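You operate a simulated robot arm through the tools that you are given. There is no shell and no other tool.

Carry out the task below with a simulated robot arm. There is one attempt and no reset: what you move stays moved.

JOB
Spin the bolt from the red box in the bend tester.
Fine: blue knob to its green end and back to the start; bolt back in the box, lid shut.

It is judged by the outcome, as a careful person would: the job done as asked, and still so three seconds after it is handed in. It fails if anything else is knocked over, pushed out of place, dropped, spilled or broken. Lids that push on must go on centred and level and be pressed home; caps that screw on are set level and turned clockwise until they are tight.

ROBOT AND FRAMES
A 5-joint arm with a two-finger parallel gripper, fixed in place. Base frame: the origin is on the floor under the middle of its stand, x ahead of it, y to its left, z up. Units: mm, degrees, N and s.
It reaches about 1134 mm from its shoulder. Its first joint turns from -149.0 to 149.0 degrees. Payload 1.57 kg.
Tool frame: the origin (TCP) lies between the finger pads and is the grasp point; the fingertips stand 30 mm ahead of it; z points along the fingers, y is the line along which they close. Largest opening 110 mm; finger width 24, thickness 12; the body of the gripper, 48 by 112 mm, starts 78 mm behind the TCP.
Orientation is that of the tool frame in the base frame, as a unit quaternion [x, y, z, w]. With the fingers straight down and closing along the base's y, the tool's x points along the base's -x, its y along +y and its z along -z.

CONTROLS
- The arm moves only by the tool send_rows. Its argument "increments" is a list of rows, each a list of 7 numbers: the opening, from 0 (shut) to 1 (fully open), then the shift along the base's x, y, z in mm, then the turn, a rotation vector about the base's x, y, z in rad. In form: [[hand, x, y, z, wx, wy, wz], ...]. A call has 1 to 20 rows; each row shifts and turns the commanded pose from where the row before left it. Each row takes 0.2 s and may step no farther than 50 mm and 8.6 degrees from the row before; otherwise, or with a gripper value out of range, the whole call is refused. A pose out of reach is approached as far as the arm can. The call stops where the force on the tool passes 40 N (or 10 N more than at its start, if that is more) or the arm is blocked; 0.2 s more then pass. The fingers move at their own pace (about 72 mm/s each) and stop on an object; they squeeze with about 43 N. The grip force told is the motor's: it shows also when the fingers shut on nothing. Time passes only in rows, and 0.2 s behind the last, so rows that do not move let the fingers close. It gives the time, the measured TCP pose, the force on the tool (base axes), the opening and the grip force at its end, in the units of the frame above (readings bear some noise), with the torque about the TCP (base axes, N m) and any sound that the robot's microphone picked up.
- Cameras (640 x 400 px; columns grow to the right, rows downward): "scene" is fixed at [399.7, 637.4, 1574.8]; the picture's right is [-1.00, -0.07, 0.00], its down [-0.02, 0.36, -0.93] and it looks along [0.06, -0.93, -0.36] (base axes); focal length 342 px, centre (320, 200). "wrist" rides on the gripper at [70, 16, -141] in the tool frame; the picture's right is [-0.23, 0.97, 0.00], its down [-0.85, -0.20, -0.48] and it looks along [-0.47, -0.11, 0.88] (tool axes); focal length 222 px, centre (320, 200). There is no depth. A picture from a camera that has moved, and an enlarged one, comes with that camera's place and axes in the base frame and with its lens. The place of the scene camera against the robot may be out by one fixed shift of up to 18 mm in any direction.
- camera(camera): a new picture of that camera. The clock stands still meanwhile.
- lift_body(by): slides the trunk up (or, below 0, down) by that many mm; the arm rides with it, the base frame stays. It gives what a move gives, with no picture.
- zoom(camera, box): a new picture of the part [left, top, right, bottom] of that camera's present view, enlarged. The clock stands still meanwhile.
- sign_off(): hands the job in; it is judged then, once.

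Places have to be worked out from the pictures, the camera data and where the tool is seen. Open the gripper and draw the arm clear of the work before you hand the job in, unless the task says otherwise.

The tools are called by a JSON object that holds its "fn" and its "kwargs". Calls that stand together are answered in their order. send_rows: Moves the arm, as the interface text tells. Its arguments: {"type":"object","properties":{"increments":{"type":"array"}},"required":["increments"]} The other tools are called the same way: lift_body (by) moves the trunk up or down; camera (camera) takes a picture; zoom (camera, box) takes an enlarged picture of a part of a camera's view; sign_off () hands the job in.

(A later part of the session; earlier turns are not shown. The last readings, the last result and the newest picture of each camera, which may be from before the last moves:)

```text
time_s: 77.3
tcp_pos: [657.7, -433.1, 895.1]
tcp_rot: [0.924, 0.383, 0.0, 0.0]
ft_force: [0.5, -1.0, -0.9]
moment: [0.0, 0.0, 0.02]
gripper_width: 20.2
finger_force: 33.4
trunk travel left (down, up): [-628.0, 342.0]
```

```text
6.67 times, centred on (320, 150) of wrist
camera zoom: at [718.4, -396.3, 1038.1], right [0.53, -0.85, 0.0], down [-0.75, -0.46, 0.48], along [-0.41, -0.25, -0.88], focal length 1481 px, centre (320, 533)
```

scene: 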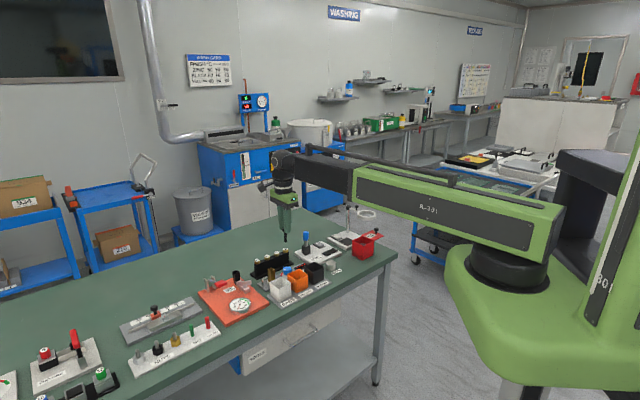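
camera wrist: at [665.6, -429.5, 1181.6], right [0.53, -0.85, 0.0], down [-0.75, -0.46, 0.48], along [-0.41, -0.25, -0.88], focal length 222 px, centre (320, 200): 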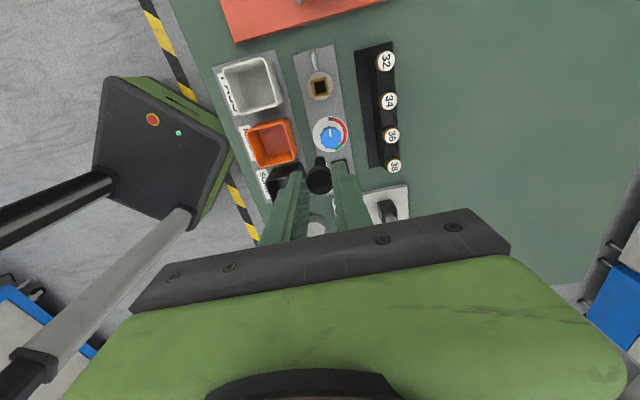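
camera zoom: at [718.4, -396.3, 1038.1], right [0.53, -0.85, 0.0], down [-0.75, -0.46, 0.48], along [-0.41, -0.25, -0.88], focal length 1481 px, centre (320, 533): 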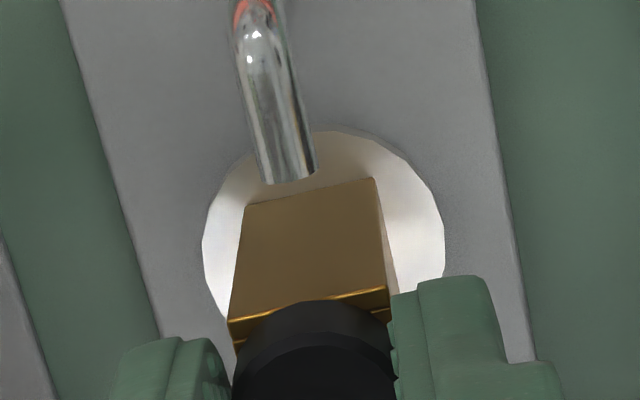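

{"fn": "lift_body", "kwargs": {"by": -1}}

{"fn": "lift_body", "kwargs": {"by": -1}}

{"fn": "zoom", "kwargs": {"camera": "scene", "box": [256, 255, 288, 275]}}

```text
time_s: 77.8
tcp_pos: [657.7, -433.0, 894.9]
tcp_rot: [0.924, 0.383, 0.001, 0.001]
ft_force: [2.9, -1.3, 8.5]
moment: [0.01, -0.06, 0.0]
gripper_width: 20.5
finger_force: 33.7
trunk travel left (down, up): [-627.0, 343.0]
```

```text
time_s: 78.3
tcp_pos: [658.1, -432.8, 893.2]
tcp_rot: [0.924, 0.383, -0.001, 0.001]
ft_force: [4.3, -2.3, 13.0]
moment: [-0.22, -0.06, 0.01]
gripper_width: 20.4
finger_force: 34.0
trunk travel left (down, up): [-626.0, 344.0]
```

```text
16.00 times, centred on (272, 265) of scene
camera zoom: at [399.7, 637.4, 1574.8], right [-1.0, -0.07, 0.0], down [-0.02, 0.36, -0.93], along [0.06, -0.93, -0.36], focal length 5476 px, centre (1088, -840)
```

zoom: 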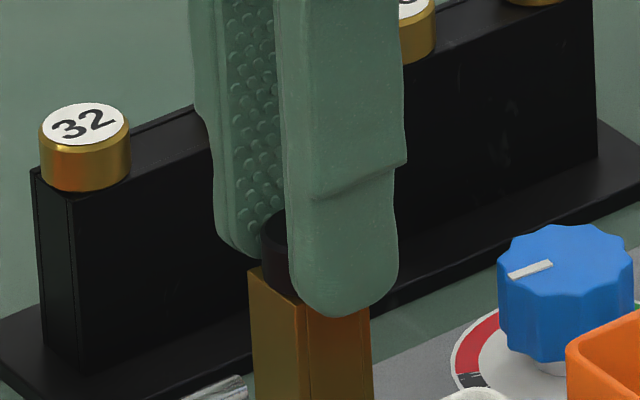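

Contact at TCP z ≈ 895: the head is seated on the tube. Releasing the bolt.

{"fn": "send_rows", "kwargs": {"increments": [[0.3, 0, 0, 0, 0, 0, 0], [0.3, 0, 0, 0, 0, 0, 0], [0.3, 0, 0, 0, 0, 0, 0]]}}

{"fn": "lift_body", "kwargs": {"by": 60}}

{"fn": "zoom", "kwargs": {"camera": "wrist", "box": [240, 80, 400, 180]}}

{"fn": "zoom", "kwargs": {"camera": "scene", "box": [245, 250, 325, 300]}}

```text
time_s: 79.2
tcp_pos: [658.0, -432.9, 892.5]
tcp_rot: [0.924, 0.383, 0.0, 0.0]
ft_force: [0.4, 0.3, 0.4]
moment: [0.01, 0.01, -0.02]
gripper_width: 32.8
finger_force: 0.0
trunk travel left (down, up): [-626.0, 344.0]
```

```text
time_s: 80.2
tcp_pos: [657.8, -433.6, 953.2]
tcp_rot: [0.924, 0.382, 0.001, 0.0]
ft_force: [-0.3, -0.4, -0.9]
moment: [0.0, 0.01, -0.01]
gripper_width: 32.8
finger_force: 0.1
trunk travel left (down, up): [-686.0, 284.0]
```

```text
4.00 times, centred on (320, 130) of wrist
camera zoom: at [718.4, -396.2, 1096.1], right [0.53, -0.85, 0.0], down [-0.75, -0.46, 0.48], along [-0.41, -0.25, -0.88], focal length 888 px, centre (320, 480)
```

zoom: 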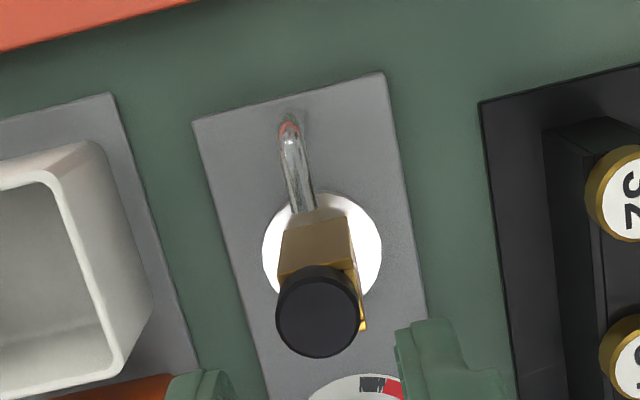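

```text
8.00 times, centred on (285, 275) of scene
camera zoom: at [399.7, 637.4, 1574.8], right [-1.0, -0.07, 0.0], down [-0.02, 0.36, -0.93], along [0.06, -0.93, -0.36], focal length 2738 px, centre (600, -400)
```

zoom: 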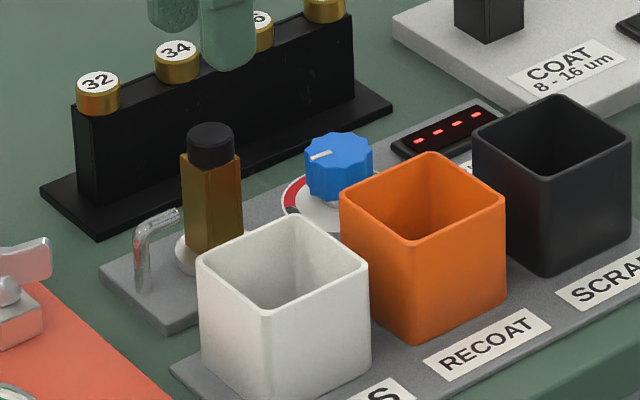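

The bolt sits in the gold tube. The blue knob's centre comes out at (605.0, -486.5), top z ≈ 838, diameter ≈ 33 mm; neighbours leave room for fingers closing along u. I'll raise, turn +180° (so there is wrist travel for the clockwise turn) and move above the knob.

{"fn": "lift_body", "kwargs": {"by": 45}}

{"fn": "send_rows", "kwargs": {"increments": [[0.42, -4.8, -4.7, 0, 0, 0, 0.1428], [0.42, -4.8, -4.7, 0, 0, 0, 0.1428], [0.42, -4.8, -4.7, 0, 0, 0, 0.1428], [0.42, -4.8, -4.7, 0, 0, 0, 0.1428], [0.42, -4.8, -4.7, 0, 0, 0, 0.1428], [0.42, -4.8, -4.7, 0, 0, 0, 0.1428], [0.42, -4.8, -4.7, 0, 0, 0, 0.1428], [0.42, -4.8, -4.7, 0, 0, 0, 0.1428], [0.42, -4.8, -4.7, 0, 0, 0, 0.1428], [0.42, -4.8, -4.7, 0, 0, 0, 0.1428], [0.42, -4.6, -5.1, 0, 0, 0, 0.1428]]}}

{"fn": "send_rows", "kwargs": {"increments": [[0.42, 0, 0, 0, 0, 0, 0.1428], [0.42, 0, 0, 0, 0, 0, 0.1428], [0.42, 0, 0, 0, 0, 0, 0.1428], [0.42, 0, 0, 0, 0, 0, 0.1428], [0.42, 0, 0, 0, 0, 0, 0.1428], [0.42, 0, 0, 0, 0, 0, 0.1428], [0.42, 0, 0, 0, 0, 0, 0.1428], [0.42, 0, 0, 0, 0, 0, 0.1428], [0.42, 0, 0, 0, 0, 0, 0.1428], [0.42, 0, 0, 0, 0, 0, 0.1428], [0.42, 0, 0, 0, 0, 0, 0.1428], [0.42, 0, 0, 0, 0, 0, 0]]}}

{"fn": "camera", "kwargs": {"camera": "wrist"}}

{"fn": "zoom", "kwargs": {"camera": "wrist", "box": [240, 90, 400, 190]}}

```text
time_s: 81.0
tcp_pos: [658.1, -434.4, 998.5]
tcp_rot: [0.924, 0.383, 0.001, 0.0]
ft_force: [-0.4, 0.6, 0.8]
moment: [-0.01, 0.0, 0.01]
gripper_width: 33.0
finger_force: 0.1
trunk travel left (down, up): [-731.0, 239.0]
```

```text
time_s: 83.4
tcp_pos: [605.8, -485.8, 999.0]
tcp_rot: [0.382, 0.924, 0.001, 0.0]
ft_force: [-0.5, -0.3, 0.0]
moment: [-0.01, -0.01, -0.01]
gripper_width: 46.0
finger_force: 0.1
trunk travel left (down, up): [-731.0, 239.0]
```

```text
time_s: 86.0
tcp_pos: [604.9, -485.7, 997.7]
tcp_rot: [-0.383, 0.924, 0.0, 0.0]
ft_force: [0.3, 0.1, -0.7]
moment: [-0.04, -0.01, 0.02]
gripper_width: 46.3
finger_force: 0.1
trunk travel left (down, up): [-731.0, 239.0]
```

```text
taken
camera wrist: at [544.3, -524.1, 1141.1], right [-0.53, 0.85, 0.0], down [0.75, 0.46, 0.48], along [0.41, 0.25, -0.88], focal length 222 px, centre (320, 200)
```

wrist: 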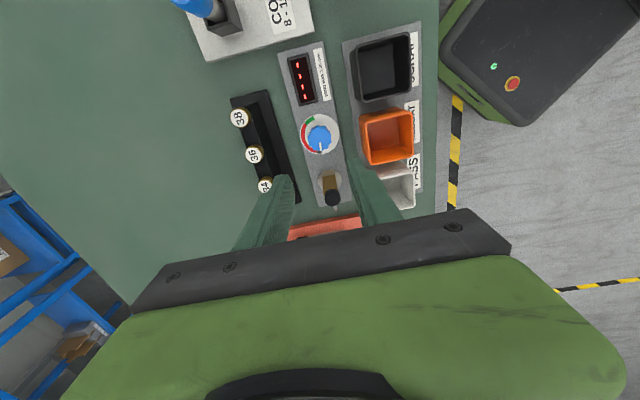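

```text
4.00 times, centred on (320, 140) of wrist
camera zoom: at [544.3, -524.1, 1141.1], right [-0.53, 0.85, 0.0], down [0.75, 0.46, 0.48], along [0.41, 0.25, -0.88], focal length 888 px, centre (320, 440)
```

zoom: 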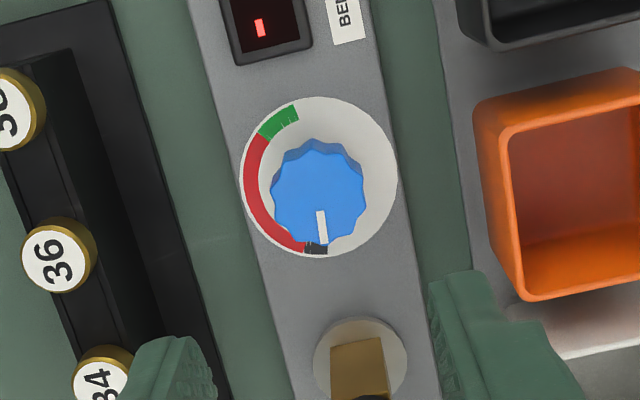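

The knob is centred under the TCP, and the dial shows green spanning roughly 124-160° clockwise from the start mark. Lowering around the knob with a 46 mm opening.

{"fn": "lift_body", "kwargs": {"by": -130}}

{"fn": "zoom", "kwargs": {"camera": "wrist", "box": [240, 110, 400, 210]}}

{"fn": "zoom", "kwargs": {"camera": "scene", "box": [245, 245, 325, 295]}}

```text
time_s: 87.6
tcp_pos: [604.9, -485.9, 867.5]
tcp_rot: [-0.383, 0.924, 0.0, 0.0]
ft_force: [0.4, -0.4, 0.2]
moment: [0.01, 0.0, 0.03]
gripper_width: 46.3
finger_force: 0.0
trunk travel left (down, up): [-601.0, 369.0]
```

```text
4.00 times, centred on (320, 160) of wrist
camera zoom: at [544.3, -524.0, 1011.2], right [-0.53, 0.85, 0.0], down [0.75, 0.46, 0.48], along [0.41, 0.25, -0.88], focal length 888 px, centre (320, 360)
```

zoom: 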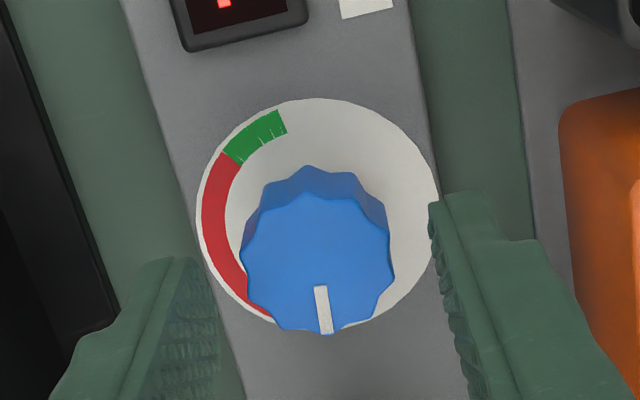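

```text
8.00 times, centred on (285, 270) of scene
camera zoom: at [399.7, 637.4, 1574.8], right [-1.0, -0.07, 0.0], down [-0.02, 0.36, -0.93], along [0.06, -0.93, -0.36], focal length 2738 px, centre (600, -360)
```

zoom: 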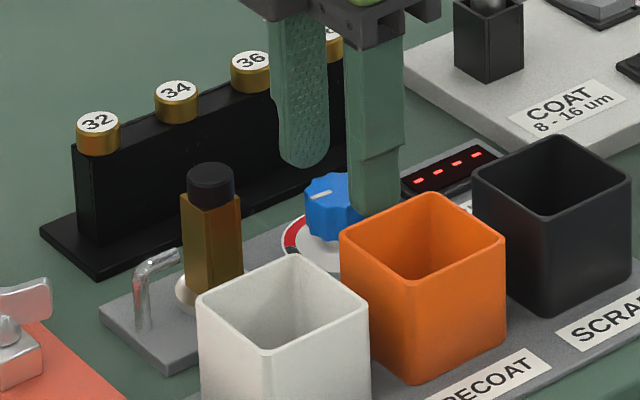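

Alignment good (≈0.9 mm off toward +u, which I'll correct). Lowering 16 mm more and closing on the knob.

{"fn": "send_rows", "kwargs": {"increments": [[0.42, 0.6, -0.6, 0, 0, 0, 0], [0.42, 0, 0, 0, 0, 0, 0]]}}

{"fn": "lift_body", "kwargs": {"by": -16}}

{"fn": "send_rows", "kwargs": {"increments": [[0.3, 0, 0, 0, 0, 0, 0], [0, 0, 0, 0, 0, 0, 0], [0, 0, 0, 0, 0, 0, 0], [0, 0, 0, 0, 0, 0, 0]]}}

{"fn": "zoom", "kwargs": {"camera": "wrist", "box": [240, 110, 400, 210]}}

{"fn": "zoom", "kwargs": {"camera": "scene", "box": [245, 245, 325, 295]}}

```text
time_s: 88.2
tcp_pos: [606.3, -486.9, 867.2]
tcp_rot: [-0.383, 0.924, -0.001, 0.0]
ft_force: [-0.1, 0.6, 0.5]
moment: [-0.01, 0.0, 0.02]
gripper_width: 46.1
finger_force: 0.1
trunk travel left (down, up): [-601.0, 369.0]
```

```text
time_s: 88.8
tcp_pos: [605.6, -486.7, 852.9]
tcp_rot: [-0.383, 0.924, 0.0, 0.0]
ft_force: [-0.2, 0.0, -0.3]
moment: [0.0, 0.0, -0.01]
gripper_width: 46.4
finger_force: 0.0
trunk travel left (down, up): [-585.0, 385.0]
```

```text
time_s: 89.8
tcp_pos: [605.3, -486.8, 852.4]
tcp_rot: [-0.382, 0.924, 0.0, 0.0]
ft_force: [-3.1, 3.0, -2.9]
moment: [0.08, 0.08, -0.04]
gripper_width: 32.5
finger_force: 40.5
trunk travel left (down, up): [-585.0, 385.0]
```

```text
4.00 times, centred on (320, 160) of wrist
camera zoom: at [545.1, -524.3, 995.2], right [-0.53, 0.85, 0.0], down [0.75, 0.46, 0.48], along [0.41, 0.25, -0.88], focal length 888 px, centre (320, 360)
```

zoom: 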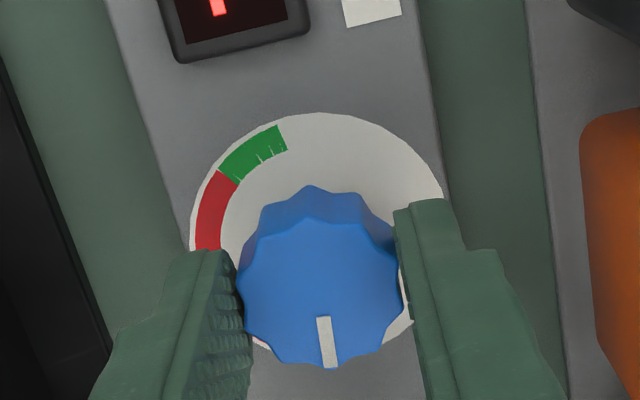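

```text
8.00 times, centred on (285, 270) of scene
camera zoom: at [399.7, 637.4, 1574.8], right [-1.0, -0.07, 0.0], down [-0.02, 0.36, -0.93], along [0.06, -0.93, -0.36], focal length 2738 px, centre (600, -360)
```

zoom: 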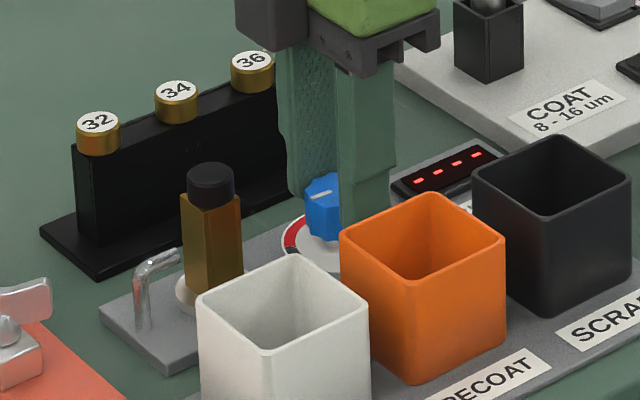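

The knob is gripped (32.5 mm). Turning clockwise about 23° to feel it.

{"fn": "send_rows", "kwargs": {"increments": [[0, -0.2, 0.2, 0, 0, 0, -0.1], [0, 0, 0, 0, 0, 0, -0.1], [0, 0, 0, 0, 0, 0, -0.1], [0, 0, 0, 0, 0, 0, -0.1], [0, 0, 0, 0, 0, 0, 0]]}}

{"fn": "zoom", "kwargs": {"camera": "wrist", "box": [240, 110, 400, 210]}}

{"fn": "zoom", "kwargs": {"camera": "scene", "box": [245, 245, 325, 295]}}

```text
time_s: 91.0
tcp_pos: [605.4, -486.3, 851.2]
tcp_rot: [-0.19, 0.982, 0.001, 0.0]
ft_force: [-5.4, 4.0, -4.4]
moment: [-0.03, -0.22, -0.01]
gripper_width: 32.2
finger_force: 40.6
trunk travel left (down, up): [-585.0, 385.0]
```

```text
4.00 times, centred on (320, 160) of wrist
camera zoom: at [535.1, -497.5, 995.2], right [-0.15, 0.99, 0.0], down [0.87, 0.13, 0.48], along [0.47, 0.07, -0.88], focal length 888 px, centre (320, 360)
```

zoom: 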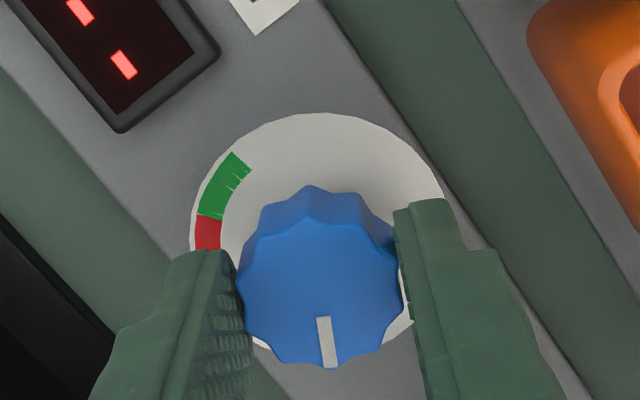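

```text
8.00 times, centred on (285, 270) of scene
camera zoom: at [399.7, 637.4, 1574.8], right [-1.0, -0.07, 0.0], down [-0.02, 0.36, -0.93], along [0.06, -0.93, -0.36], focal length 2738 px, centre (600, -360)
```

zoom: 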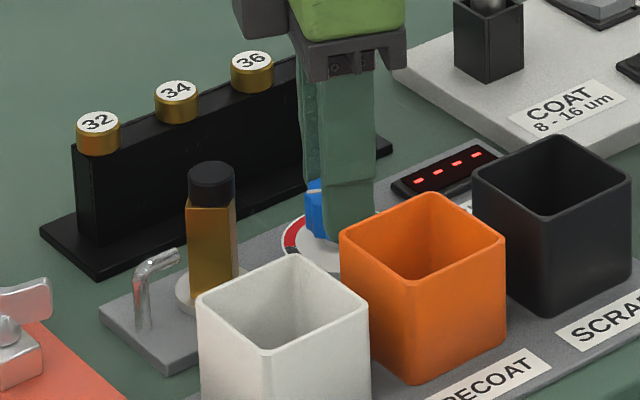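

The knob turns smoothly and the tube with the bolt spins along. Continuing clockwise.

{"fn": "send_rows", "kwargs": {"increments": [[0, 0, 0, 0, 0, 0, -0.1], [0, 0, 0, 0, 0, 0, -0.1], [0, 0, 0, 0, 0, 0, -0.1], [0, 0, 0, 0, 0, 0, -0.1], [0, 0, 0, 0, 0, 0, -0.1], [0, 0, 0, 0, 0, 0, -0.1], [0, 0, 0, 0, 0, 0, -0.1], [0, 0, 0, 0, 0, 0, 0]]}}

{"fn": "send_rows", "kwargs": {"increments": [[0, 0, 0, 0, 0, 0, -0.1], [0, 0, 0, 0, 0, 0, -0.1], [0, 0, 0, 0, 0, 0, -0.1], [0, 0, 0, 0, 0, 0, -0.1], [0, 0, 0, 0, 0, 0, -0.1], [0, 0, 0, 0, 0, 0, -0.1], [0, 0, 0, 0, 0, 0, -0.1], [0, 0, 0, 0, 0, 0, -0.1], [0, 0, 0, 0, 0, 0, 0]]}}

{"fn": "zoom", "kwargs": {"camera": "wrist", "box": [240, 110, 400, 210]}}

{"fn": "zoom", "kwargs": {"camera": "scene", "box": [245, 245, 325, 295]}}

```text
time_s: 92.8
tcp_pos: [606.4, -486.4, 851.5]
tcp_rot: [0.157, 0.988, 0.001, 0.0]
ft_force: [-9.0, 11.9, -10.1]
moment: [0.22, -0.2, -0.05]
gripper_width: 32.5
finger_force: 40.6
trunk travel left (down, up): [-585.0, 385.0]
```

```text
time_s: 94.8
tcp_pos: [605.6, -485.4, 851.1]
tcp_rot: [0.53, 0.848, 0.0, 0.0]
ft_force: [-2.9, 2.2, -1.7]
moment: [0.28, 0.33, -0.04]
gripper_width: 32.0
finger_force: 40.7
trunk travel left (down, up): [-585.0, 385.0]
```

```text
4.00 times, centred on (320, 160) of wrist
camera zoom: at [590.1, -416.7, 995.2], right [0.97, 0.22, 0.0], down [0.2, -0.86, 0.48], along [0.11, -0.47, -0.88], focal length 888 px, centre (320, 360)
```

zoom: 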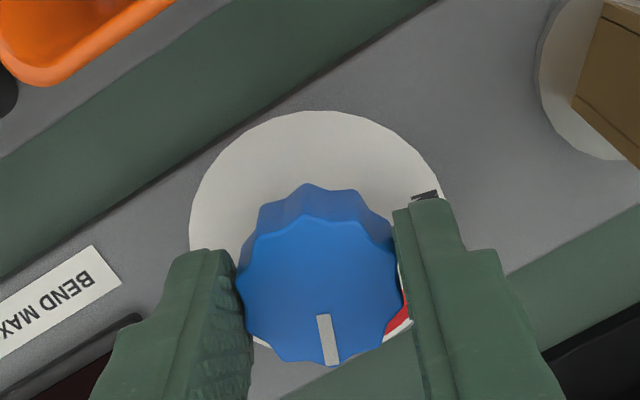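

```text
8.00 times, centred on (285, 270) of scene
camera zoom: at [399.7, 637.4, 1574.8], right [-1.0, -0.07, 0.0], down [-0.02, 0.36, -0.93], along [0.06, -0.93, -0.36], focal length 2738 px, centre (600, -360)
```

zoom: 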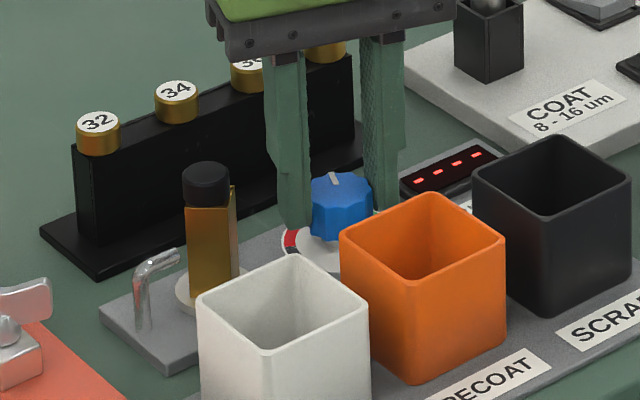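

109° turned; torque still tiny. Continuing in smaller steps, watching the torque about z for the end stop.

{"fn": "send_rows", "kwargs": {"increments": [[0, 0, 0, 0, 0, 0, -0.08], [0, 0, 0, 0, 0, 0, -0.08], [0, 0, 0, 0, 0, 0, -0.08], [0, 0, 0, 0, 0, 0, -0.08], [0, 0, 0, 0, 0, 0, -0.08], [0, 0, 0, 0, 0, 0, 0]]}}

{"fn": "zoom", "kwargs": {"camera": "wrist", "box": [240, 110, 400, 210]}}

{"fn": "zoom", "kwargs": {"camera": "scene", "box": [269, 250, 317, 280]}}

```text
time_s: 96.2
tcp_pos: [607.3, -486.2, 852.0]
tcp_rot: [0.688, 0.726, 0.0, -0.001]
ft_force: [2.1, 0.1, 2.9]
moment: [-0.55, -0.01, -0.04]
gripper_width: 32.3
finger_force: 40.6
trunk travel left (down, up): [-585.0, 385.0]
```

```text
4.00 times, centred on (320, 160) of wrist
camera zoom: at [618.3, -416.1, 995.2], right [0.98, -0.17, 0.0], down [-0.15, -0.86, 0.48], along [-0.08, -0.47, -0.88], focal length 888 px, centre (320, 360)
```

zoom: 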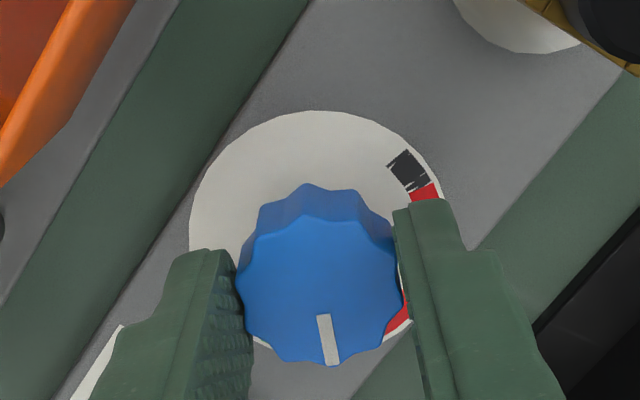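

```text
13.33 times, centred on (293, 265) of scene
camera zoom: at [399.7, 637.4, 1574.8], right [-1.0, -0.07, 0.0], down [-0.02, 0.36, -0.93], along [0.06, -0.93, -0.36], focal length 4564 px, centre (680, -667)
```

zoom: 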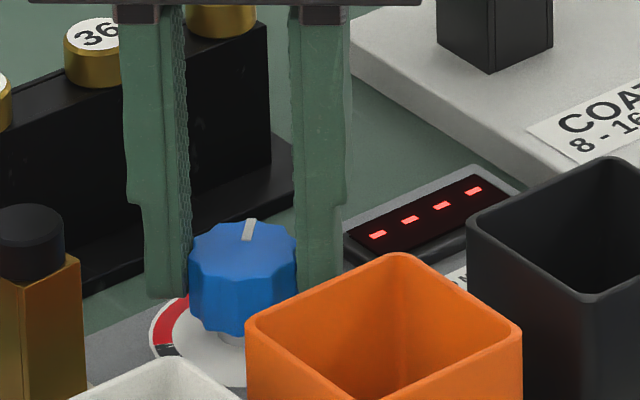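

131.8° turned. Small steps further, still watching for the end stop.

{"fn": "send_rows", "kwargs": {"increments": [[0, 0, 0, 0, 0, 0, -0.05], [0, 0, 0, 0, 0, 0, -0.05], [0, 0, 0, 0, 0, 0, -0.05], [0, 0, 0, 0, 0, 0, 0]]}}

{"fn": "zoom", "kwargs": {"camera": "scene", "box": [269, 250, 317, 280]}}

{"fn": "zoom", "kwargs": {"camera": "wrist", "box": [240, 110, 400, 210]}}

```text
time_s: 97.2
tcp_pos: [605.7, -486.7, 851.9]
tcp_rot: [0.739, 0.673, 0.0, -0.001]
ft_force: [6.8, -5.5, 7.2]
moment: [-0.39, -0.26, 0.0]
gripper_width: 32.2
finger_force: 40.7
trunk travel left (down, up): [-585.0, 385.0]
```

```text
13.33 times, centred on (293, 265) of scene
camera zoom: at [399.7, 637.4, 1574.8], right [-1.0, -0.07, 0.0], down [-0.02, 0.36, -0.93], along [0.06, -0.93, -0.36], focal length 4564 px, centre (680, -667)
```

zoom: 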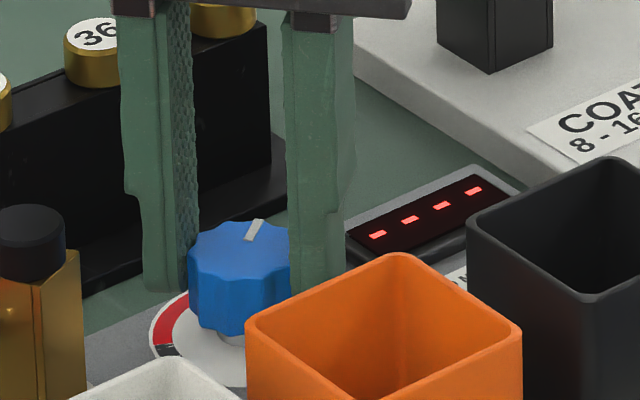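

```text
4.00 times, centred on (320, 160) of wrist
camera zoom: at [628.6, -418.7, 995.2], right [0.95, -0.32, 0.0], down [-0.28, -0.83, 0.48], along [-0.15, -0.45, -0.88], focal length 888 px, centre (320, 360)
```

zoom: 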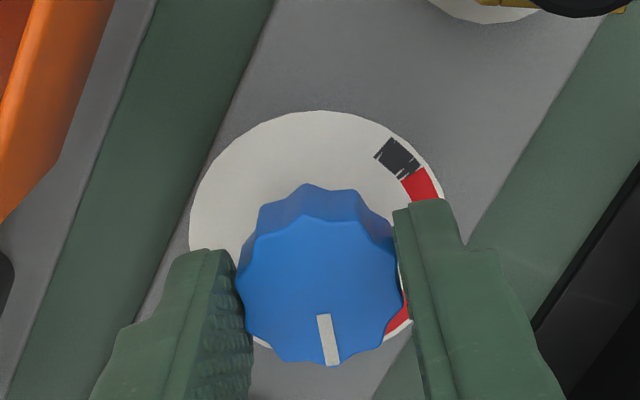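

{"fn": "send_rows", "kwargs": {"increments": [[0, 0, 0, 0, 0, 0, -0.05], [0, 0, 0, 0, 0, 0, -0.05], [0, 0, 0, 0, 0, 0, 0]]}}

{"fn": "zoom", "kwargs": {"camera": "scene", "box": [269, 250, 317, 280]}}

{"fn": "zoom", "kwargs": {"camera": "wrist", "box": [240, 110, 400, 210]}}

```text
time_s: 98.0
tcp_pos: [606.4, -486.4, 852.4]
tcp_rot: [0.772, 0.636, 0.0, 0.0]
ft_force: [4.1, 0.0, 4.3]
moment: [-0.4, 0.01, -0.01]
gripper_width: 32.1
finger_force: 40.5
trunk travel left (down, up): [-585.0, 385.0]
```

```text
13.33 times, centred on (293, 265) of scene
camera zoom: at [399.7, 637.4, 1574.8], right [-1.0, -0.07, 0.0], down [-0.02, 0.36, -0.93], along [0.06, -0.93, -0.36], focal length 4564 px, centre (680, -667)
```

zoom: 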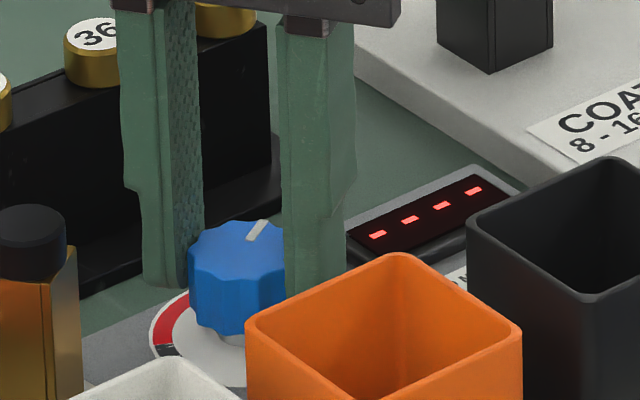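

```text
4.00 times, centred on (320, 160) of wrist
camera zoom: at [635.4, -421.5, 995.2], right [0.91, -0.41, 0.0], down [-0.36, -0.8, 0.48], along [-0.2, -0.44, -0.88], focal length 888 px, centre (320, 360)
```

zoom: 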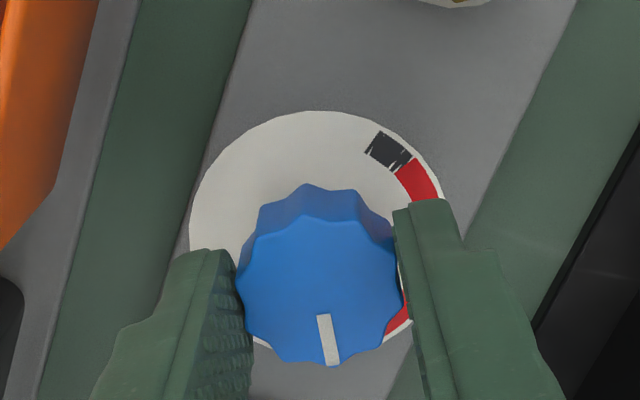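

146° and still no stop. Continuing gently.

{"fn": "send_rows", "kwargs": {"increments": [[0, 0, 0, 0, 0, 0, -0.04], [0, 0, 0, 0, 0, 0, -0.04], [0, 0, 0, 0, 0, 0, 0]]}}

{"fn": "send_rows", "kwargs": {"increments": [[0, 0, 0, 0, 0, 0, -0.04], [0, 0, 0, 0, 0, 0, -0.04], [0, 0, 0, 0, 0, 0, 0]]}}

{"fn": "zoom", "kwargs": {"camera": "scene", "box": [269, 250, 317, 280]}}

{"fn": "zoom", "kwargs": {"camera": "wrist", "box": [240, 110, 400, 210]}}

```text
time_s: 98.8
tcp_pos: [604.8, -485.7, 852.5]
tcp_rot: [0.797, 0.604, 0.0, 0.0]
ft_force: [4.6, -2.3, 5.9]
moment: [0.79, -0.27, -0.02]
gripper_width: 32.3
finger_force: 40.7
trunk travel left (down, up): [-585.0, 385.0]
```

```text
time_s: 99.6
tcp_pos: [605.2, -485.5, 851.6]
tcp_rot: [0.821, 0.571, 0.0, 0.0]
ft_force: [0.7, 0.9, 1.7]
moment: [-0.36, 0.05, -0.03]
gripper_width: 31.9
finger_force: 40.7
trunk travel left (down, up): [-585.0, 385.0]
```

```text
13.33 times, centred on (293, 265) of scene
camera zoom: at [399.7, 637.4, 1574.8], right [-1.0, -0.07, 0.0], down [-0.02, 0.36, -0.93], along [0.06, -0.93, -0.36], focal length 4564 px, centre (680, -667)
```

zoom: 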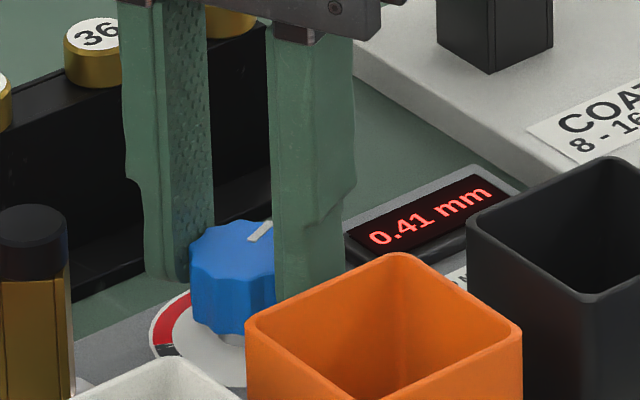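

```text
4.00 times, centred on (320, 160) of wrist
camera zoom: at [645.4, -426.8, 995.2], right [0.83, -0.55, 0.0], down [-0.48, -0.73, 0.48], along [-0.26, -0.4, -0.88], focal length 888 px, centre (320, 360)
```

zoom: 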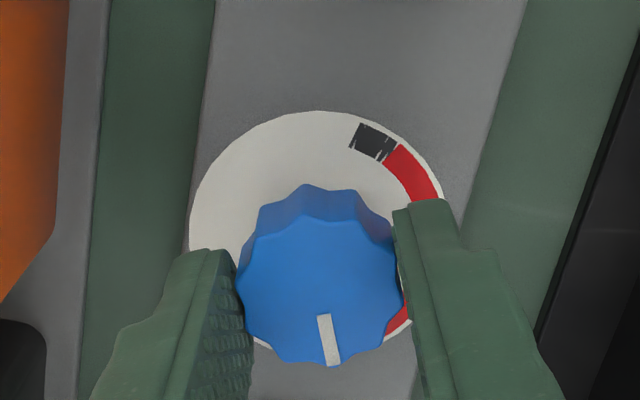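

The display now shows 0.41 mm: the green end is registered at about 155°. I'll nudge a few degrees further to be sure it's fully at the end stop.

{"fn": "send_rows", "kwargs": {"increments": [[0, 0, 0, 0, 0, 0, -0.04], [0, 0, 0, 0, 0, 0, -0.03], [0, 0, 0, 0, 0, 0, 0]]}}

{"fn": "zoom", "kwargs": {"camera": "scene", "box": [269, 250, 317, 280]}}

{"fn": "zoom", "kwargs": {"camera": "wrist", "box": [240, 110, 400, 210]}}

```text
time_s: 100.4
tcp_pos: [605.7, -485.7, 852.4]
tcp_rot: [0.84, 0.542, 0.0, 0.0]
ft_force: [-1.2, 3.5, 1.0]
moment: [-0.33, 0.22, -0.02]
gripper_width: 32.0
finger_force: 41.1
trunk travel left (down, up): [-585.0, 385.0]
```

```text
13.33 times, centred on (293, 265) of scene
camera zoom: at [399.7, 637.4, 1574.8], right [-1.0, -0.07, 0.0], down [-0.02, 0.36, -0.93], along [0.06, -0.93, -0.36], focal length 4564 px, centre (680, -667)
```

zoom: 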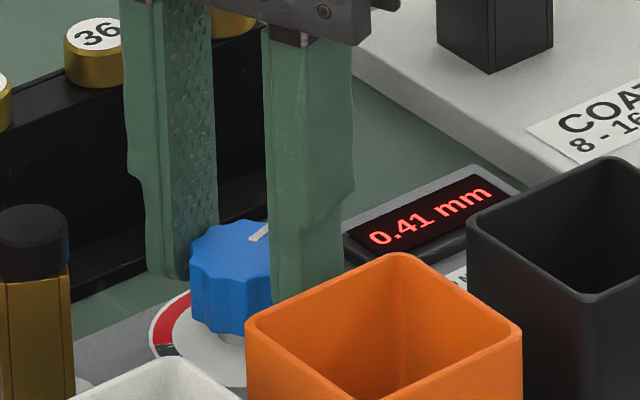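

```text
4.00 times, centred on (320, 160) of wrist
camera zoom: at [649.4, -429.7, 995.2], right [0.79, -0.61, 0.0], down [-0.53, -0.7, 0.48], along [-0.29, -0.38, -0.88], focal length 888 px, centre (320, 360)
```

zoom: 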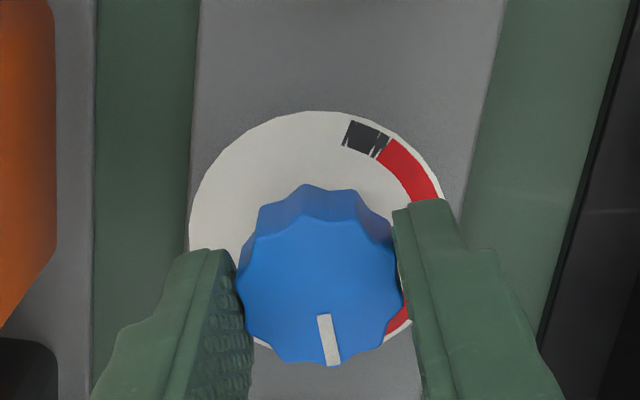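

Reading holds, no stop felt yet. One more small nudge to check for the stop.

{"fn": "send_rows", "kwargs": {"increments": [[0, 0, 0, 0, 0, 0, -0.04], [0, 0, 0, 0, 0, 0, -0.04], [0, 0, 0, 0, 0, 0, 0]]}}

{"fn": "zoom", "kwargs": {"camera": "wrist", "box": [240, 110, 400, 210]}}

```text
time_s: 101.2
tcp_pos: [605.9, -485.1, 851.9]
tcp_rot: [0.861, 0.508, 0.0, 0.0]
ft_force: [4.2, 1.4, 3.6]
moment: [0.04, -0.1, 0.0]
gripper_width: 31.9
finger_force: 40.4
trunk travel left (down, up): [-585.0, 385.0]
```

```text
4.00 times, centred on (320, 160) of wrist
camera zoom: at [653.7, -433.4, 995.2], right [0.74, -0.67, 0.0], down [-0.59, -0.65, 0.48], along [-0.32, -0.36, -0.88], focal length 888 px, centre (320, 360)
```

zoom: 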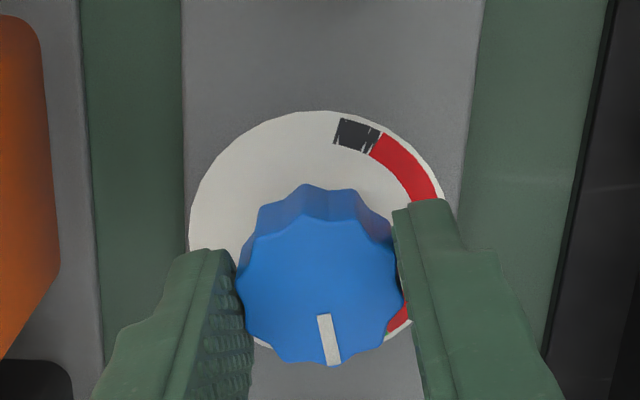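

At 164° I'm at the far edge of the green with the reading taken; no need to go further. Now turning the knob back counter-clockwise to the start.

{"fn": "send_rows", "kwargs": {"increments": [[0, 0, 0, 0, 0, 0, 0.1], [0, 0, 0, 0, 0, 0, 0.1], [0, 0, 0, 0, 0, 0, 0.1], [0, 0, 0, 0, 0, 0, 0.1], [0, 0, 0, 0, 0, 0, 0.1], [0, 0, 0, 0, 0, 0, 0.1], [0, 0, 0, 0, 0, 0, 0.1], [0, 0, 0, 0, 0, 0, 0.1], [0, 0, 0, 0, 0, 0, 0.1], [0, 0, 0, 0, 0, 0, 0]]}}

{"fn": "send_rows", "kwargs": {"increments": [[0, 0, 0, 0, 0, 0, 0.1], [0, 0, 0, 0, 0, 0, 0.1], [0, 0, 0, 0, 0, 0, 0.1], [0, 0, 0, 0, 0, 0, 0.1], [0, 0, 0, 0, 0, 0, 0.1], [0, 0, 0, 0, 0, 0, 0.1], [0, 0, 0, 0, 0, 0, 0.1], [0, 0, 0, 0, 0, 0, 0.1], [0, 0, 0, 0, 0, 0, 0.1], [0, 0, 0, 0, 0, 0, 0]]}}

{"fn": "send_rows", "kwargs": {"increments": [[0, 0, 0, 0, 0, 0, 0.1], [0, 0, 0, 0, 0, 0, 0.1], [0, 0, 0, 0, 0, 0, 0.1], [0, 0, 0, 0, 0, 0, 0.1], [0, 0, 0, 0, 0, 0, 0.1], [0, 0, 0, 0, 0, 0, 0.1], [0, 0, 0, 0, 0, 0, 0.1], [0, 0, 0, 0, 0, 0, 0.1], [0, 0, 0, 0, 0, 0, 0.1], [0, 0, 0, 0, 0, 0, 0]]}}

{"fn": "zoom", "kwargs": {"camera": "wrist", "box": [240, 110, 400, 210]}}

{"fn": "zoom", "kwargs": {"camera": "scene", "box": [245, 245, 325, 295]}}

```text
time_s: 103.4
tcp_pos: [605.9, -486.7, 852.5]
tcp_rot: [0.553, 0.833, 0.0, 0.0]
ft_force: [1.4, -1.1, 2.5]
moment: [-0.1, -0.02, 0.01]
gripper_width: 32.0
finger_force: 40.5
trunk travel left (down, up): [-585.0, 385.0]
```

```text
time_s: 105.6
tcp_pos: [606.0, -485.0, 852.7]
tcp_rot: [0.135, 0.991, 0.0, 0.0]
ft_force: [7.5, 0.6, 5.1]
moment: [-0.13, -0.86, 0.0]
gripper_width: 32.0
finger_force: 40.3
trunk travel left (down, up): [-585.0, 385.0]
```

```text
time_s: 107.8
tcp_pos: [605.8, -485.3, 852.6]
tcp_rot: [-0.308, 0.951, 0.001, 0.0]
ft_force: [-0.2, 4.7, -3.3]
moment: [-0.12, 0.11, 0.04]
gripper_width: 31.7
finger_force: 40.4
trunk travel left (down, up): [-585.0, 385.0]
```

```text
4.00 times, centred on (320, 160) of wrist
camera zoom: at [540.1, -514.2, 995.1], right [-0.39, 0.92, 0.0], down [0.81, 0.34, 0.48], along [0.44, 0.19, -0.88], focal length 888 px, centre (320, 360)
```

zoom: 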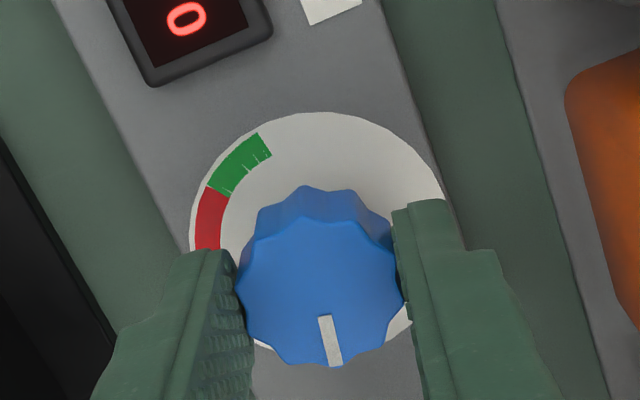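

```text
8.00 times, centred on (285, 270) of scene
camera zoom: at [399.7, 637.4, 1574.8], right [-1.0, -0.07, 0.0], down [-0.02, 0.36, -0.93], along [0.06, -0.93, -0.36], focal length 2738 px, centre (600, -360)
```

zoom: 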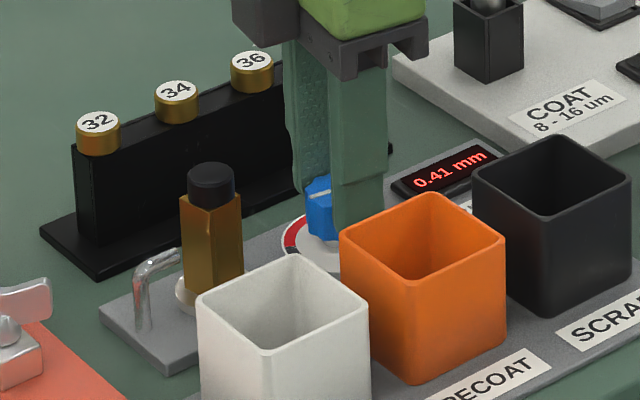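

About 0.1 rad remains (the knob slipped slightly at its far stop). Turning the rest and checking the pointer against the start mark.

{"fn": "send_rows", "kwargs": {"increments": [[0, 0, 0, 0, 0, 0, 0.06], [0, 0, 0, 0, 0, 0, 0.04], [0, 0, 0, 0, 0, 0, 0]]}}

{"fn": "send_rows", "kwargs": {"increments": [[0, 0, 0, 0, 0, 0, 0.03], [0, 0, 0, 0, 0, 0, 0.03], [0, 0, 0, 0, 0, 0, 0]]}}

{"fn": "zoom", "kwargs": {"camera": "wrist", "box": [240, 110, 400, 210]}}

{"fn": "zoom", "kwargs": {"camera": "scene", "box": [261, 250, 309, 280]}}

```text
time_s: 108.6
tcp_pos: [605.4, -485.5, 852.1]
tcp_rot: [-0.355, 0.935, 0.001, 0.0]
ft_force: [0.6, 1.8, -0.1]
moment: [0.05, 0.08, -0.79]
gripper_width: 31.9
finger_force: 40.8
trunk travel left (down, up): [-585.0, 385.0]
```

```text
time_s: 109.4
tcp_pos: [605.7, -486.1, 851.9]
tcp_rot: [-0.382, 0.924, 0.0, 0.0]
ft_force: [0.9, -0.6, -0.2]
moment: [0.01, 0.0, -0.69]
gripper_width: 32.4
finger_force: 40.8
trunk travel left (down, up): [-585.0, 385.0]
```

```text
4.00 times, centred on (320, 160) of wrist
camera zoom: at [544.8, -524.5, 995.1], right [-0.53, 0.85, 0.0], down [0.75, 0.46, 0.48], along [0.41, 0.25, -0.88], focal length 888 px, centre (320, 360)
```

zoom: 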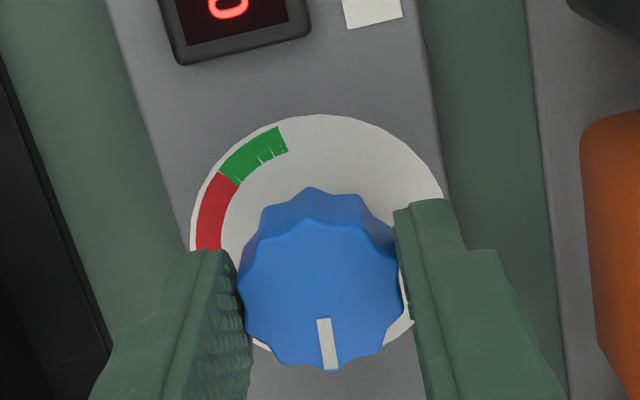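

```text
13.33 times, centred on (285, 265) of scene
camera zoom: at [399.7, 637.4, 1574.8], right [-1.0, -0.07, 0.0], down [-0.02, 0.36, -0.93], along [0.06, -0.93, -0.36], focal length 4564 px, centre (787, -667)
```

zoom: 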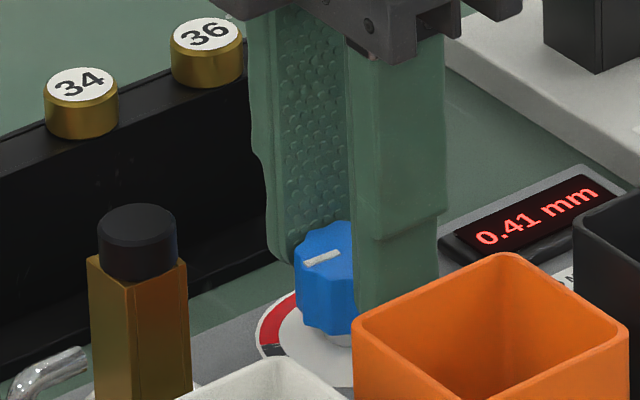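

The torque about z (-0.7 N·m) shows the knob is back against its start stop and the pointer matches its original place. Releasing the knob and rising.

{"fn": "send_rows", "kwargs": {"increments": [[0, 0, 0, 0, 0, 0, 0], [0.42, 0, 0, 0, 0, 0, 0], [0.42, 0, 0, 0, 0, 0, 0], [0.42, 0, 0, 0, 0, 0, 0]]}}

{"fn": "lift_body", "kwargs": {"by": 146}}

{"fn": "zoom", "kwargs": {"camera": "wrist", "box": [240, 90, 400, 190]}}

{"fn": "zoom", "kwargs": {"camera": "scene", "box": [245, 250, 325, 300]}}

```text
time_s: 110.4
tcp_pos: [605.6, -485.7, 851.4]
tcp_rot: [-0.383, 0.924, 0.0, 0.0]
ft_force: [0.8, -1.1, 0.2]
moment: [0.04, 0.02, 0.02]
gripper_width: 46.3
finger_force: 0.0
trunk travel left (down, up): [-585.0, 385.0]
```

```text
time_s: 112.2
tcp_pos: [605.5, -485.8, 997.2]
tcp_rot: [-0.383, 0.924, 0.0, 0.0]
ft_force: [-0.1, 0.1, -1.2]
moment: [-0.04, 0.0, 0.02]
gripper_width: 46.4
finger_force: 0.2
trunk travel left (down, up): [-731.0, 239.0]
```

```text
4.00 times, centred on (320, 140) of wrist
camera zoom: at [544.9, -524.4, 1141.1], right [-0.53, 0.85, 0.0], down [0.75, 0.46, 0.48], along [0.41, 0.25, -0.88], focal length 888 px, centre (320, 440)
```

zoom: 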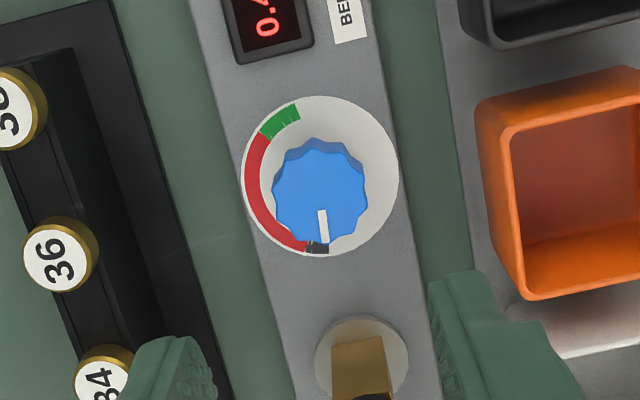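

```text
8.00 times, centred on (285, 275) of scene
camera zoom: at [399.7, 637.4, 1574.8], right [-1.0, -0.07, 0.0], down [-0.02, 0.36, -0.93], along [0.06, -0.93, -0.36], focal length 2738 px, centre (600, -400)
```

zoom: 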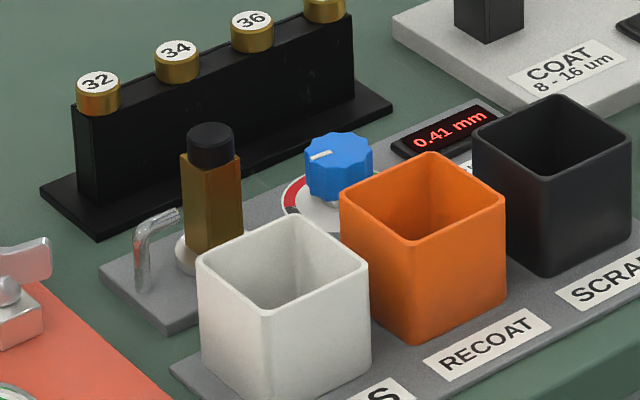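

The pointer is on the start mark and the display holds 0.41 mm. Now back to the bolt: rotate -180° and move above it.

{"fn": "send_rows", "kwargs": {"increments": [[0.3, 4.7, 4.8, 0, 0, 0, -0.1428], [0.3, 4.7, 4.8, 0, 0, 0, -0.1428], [0.3, 4.7, 4.8, 0, 0, 0, -0.1428], [0.3, 4.7, 4.8, 0, 0, 0, -0.1428], [0.3, 4.7, 4.8, 0, 0, 0, -0.1428], [0.3, 4.7, 4.8, 0, 0, 0, -0.1428], [0.3, 4.7, 4.8, 0, 0, 0, -0.1428], [0.3, 4.7, 4.8, 0, 0, 0, -0.1428], [0.3, 4.7, 4.8, 0, 0, 0, -0.1428], [0.3, 4.7, 4.8, 0, 0, 0, -0.1428], [0.3, 4.4, 5.4, 0, 0, 0, -0.1428]]}}

{"fn": "send_rows", "kwargs": {"increments": [[0.3, 0, 0, 0, 0, 0, -0.1428], [0.3, 0, 0, 0, 0, 0, -0.1428], [0.3, 0, 0, 0, 0, 0, -0.1428], [0.3, 0, 0, 0, 0, 0, -0.1428], [0.3, 0, 0, 0, 0, 0, -0.1428], [0.3, 0, 0, 0, 0, 0, -0.1428], [0.3, 0, 0, 0, 0, 0, -0.1428], [0.3, 0, 0, 0, 0, 0, -0.1428], [0.3, 0, 0, 0, 0, 0, -0.1428], [0.3, 0, 0, 0, 0, 0, -0.1428], [0.3, 0, 0, 0, 0, 0, -0.1428], [0.3, 0, 0, 0, 0, 0, 0]]}}

{"fn": "lift_body", "kwargs": {"by": -45}}

{"fn": "zoom", "kwargs": {"camera": "wrist", "box": [240, 100, 400, 200]}}

```text
time_s: 114.6
tcp_pos: [657.5, -432.8, 997.7]
tcp_rot: [0.383, 0.924, 0.0, 0.0]
ft_force: [0.8, 0.1, -0.2]
moment: [0.03, -0.01, 0.02]
gripper_width: 32.9
finger_force: 0.1
trunk travel left (down, up): [-731.0, 239.0]
```

```text
time_s: 117.2
tcp_pos: [656.9, -433.4, 999.5]
tcp_rot: [0.924, 0.382, 0.0, 0.0]
ft_force: [-0.2, -0.2, -0.2]
moment: [0.0, -0.01, -0.05]
gripper_width: 33.0
finger_force: 0.1
trunk travel left (down, up): [-731.0, 239.0]
```

```text
time_s: 118.0
tcp_pos: [657.5, -432.9, 952.9]
tcp_rot: [0.924, 0.383, 0.0, 0.0]
ft_force: [-0.3, 0.9, -0.2]
moment: [-0.02, 0.01, 0.0]
gripper_width: 32.9
finger_force: 0.0
trunk travel left (down, up): [-686.0, 284.0]
```

```text
4.00 times, centred on (320, 150) of wrist
camera zoom: at [717.6, -395.3, 1096.1], right [0.53, -0.85, 0.0], down [-0.75, -0.46, 0.48], along [-0.41, -0.25, -0.88], focal length 888 px, centre (320, 400)
```

zoom: 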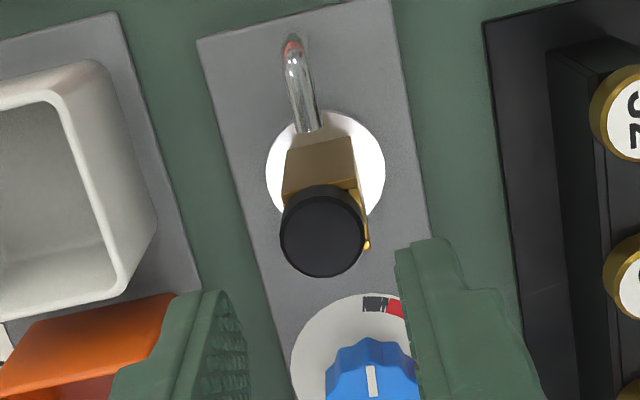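

The bolt head is right under the TCP. Lowering 58.5 mm to the same grip height and closing.

{"fn": "lift_body", "kwargs": {"by": -58.5}}

{"fn": "send_rows", "kwargs": {"increments": [[0.22, 0, 0, 0, 0, 0, 0], [0, 0, 0, 0, 0, 0, 0], [0, 0, 0, 0, 0, 0, 0], [0, 0, 0, 0, 0, 0, 0]]}}

{"fn": "zoom", "kwargs": {"camera": "scene", "box": [248, 250, 296, 280]}}

{"fn": "zoom", "kwargs": {"camera": "wrist", "box": [272, 130, 368, 190]}}

```text
time_s: 119.0
tcp_pos: [657.6, -433.4, 895.7]
tcp_rot: [0.924, 0.383, 0.0, 0.0]
ft_force: [-0.3, 0.2, -0.3]
moment: [0.02, 0.01, -0.01]
gripper_width: 33.1
finger_force: 0.0
trunk travel left (down, up): [-628.0, 342.0]
```

```text
time_s: 120.0
tcp_pos: [656.9, -432.1, 894.1]
tcp_rot: [0.923, 0.384, 0.0, 0.0]
ft_force: [-0.2, 0.4, 0.8]
moment: [0.02, 0.05, -0.02]
gripper_width: 20.6
finger_force: 34.5
trunk travel left (down, up): [-628.0, 342.0]
```

```text
13.33 times, centred on (272, 265) of scene
camera zoom: at [399.7, 637.4, 1574.8], right [-1.0, -0.07, 0.0], down [-0.02, 0.36, -0.93], along [0.06, -0.93, -0.36], focal length 4564 px, centre (960, -667)
```

zoom: 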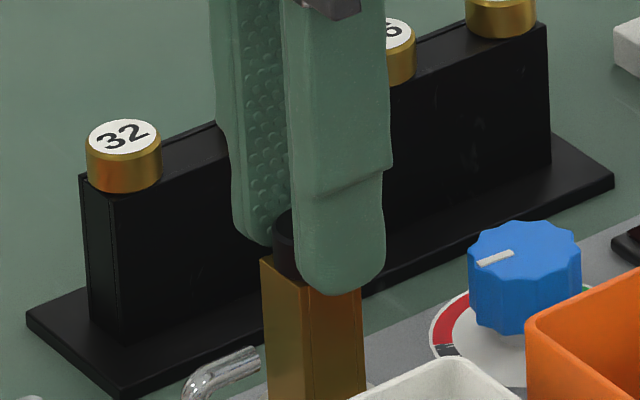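

```text
6.67 times, centred on (320, 160) of wrist
camera zoom: at [717.6, -395.3, 1037.7], right [0.53, -0.85, 0.0], down [-0.75, -0.46, 0.48], along [-0.41, -0.25, -0.88], focal length 1481 px, centre (320, 467)
```

zoom: 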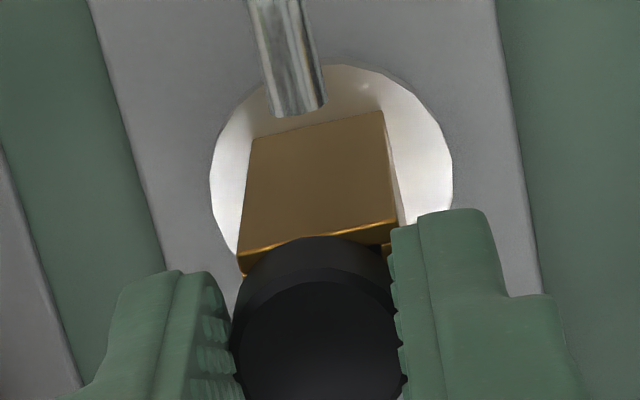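

Gripped at 20.6 mm. Lifting the bolt out of the tube, a little first.

{"fn": "lift_body", "kwargs": {"by": 6}}

{"fn": "lift_body", "kwargs": {"by": 54}}

{"fn": "zoom", "kwargs": {"camera": "scene", "box": [248, 235, 312, 275]}}

{"fn": "zoom", "kwargs": {"camera": "wrist", "box": [272, 130, 368, 190]}}

```text
time_s: 120.6
tcp_pos: [657.1, -432.5, 899.8]
tcp_rot: [0.924, 0.384, 0.0, 0.0]
ft_force: [0.3, -1.3, -0.4]
moment: [-0.02, 0.0, -0.02]
gripper_width: 20.6
finger_force: 33.6
trunk travel left (down, up): [-634.0, 336.0]
```

```text
time_s: 121.5
tcp_pos: [656.6, -432.8, 954.2]
tcp_rot: [0.924, 0.383, -0.001, 0.0]
ft_force: [-0.3, 0.4, -0.4]
moment: [-0.01, 0.02, 0.01]
gripper_width: 20.5
finger_force: 33.9
trunk travel left (down, up): [-688.0, 282.0]
```

```text
10.00 times, centred on (280, 255) of scene
camera zoom: at [399.7, 637.4, 1574.8], right [-1.0, -0.07, 0.0], down [-0.02, 0.36, -0.93], along [0.06, -0.93, -0.36], focal length 3423 px, centre (720, -350)
```

zoom: 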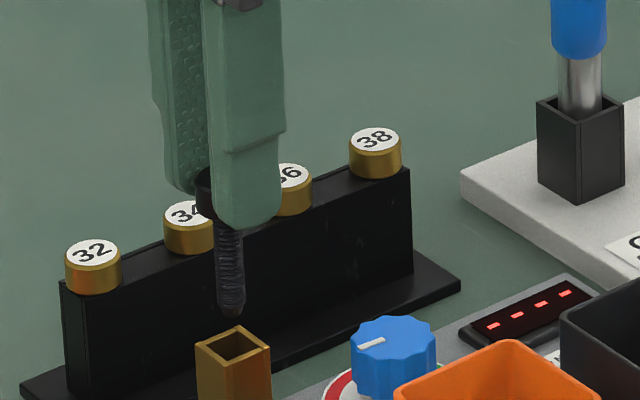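

```text
6.67 times, centred on (320, 160) of wrist
camera zoom: at [717.7, -395.3, 1097.6], right [0.53, -0.85, 0.0], down [-0.75, -0.46, 0.48], along [-0.41, -0.25, -0.88], focal length 1481 px, centre (320, 467)
```

zoom: 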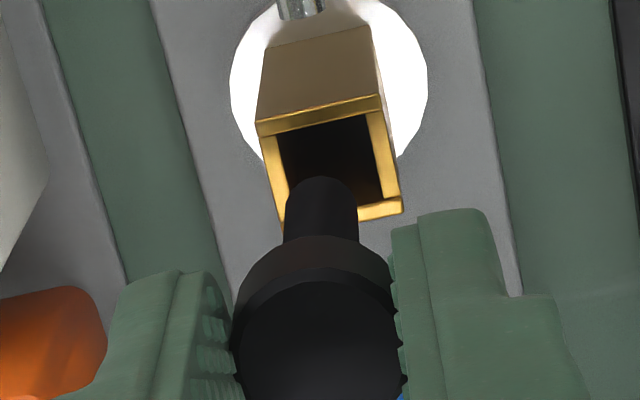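

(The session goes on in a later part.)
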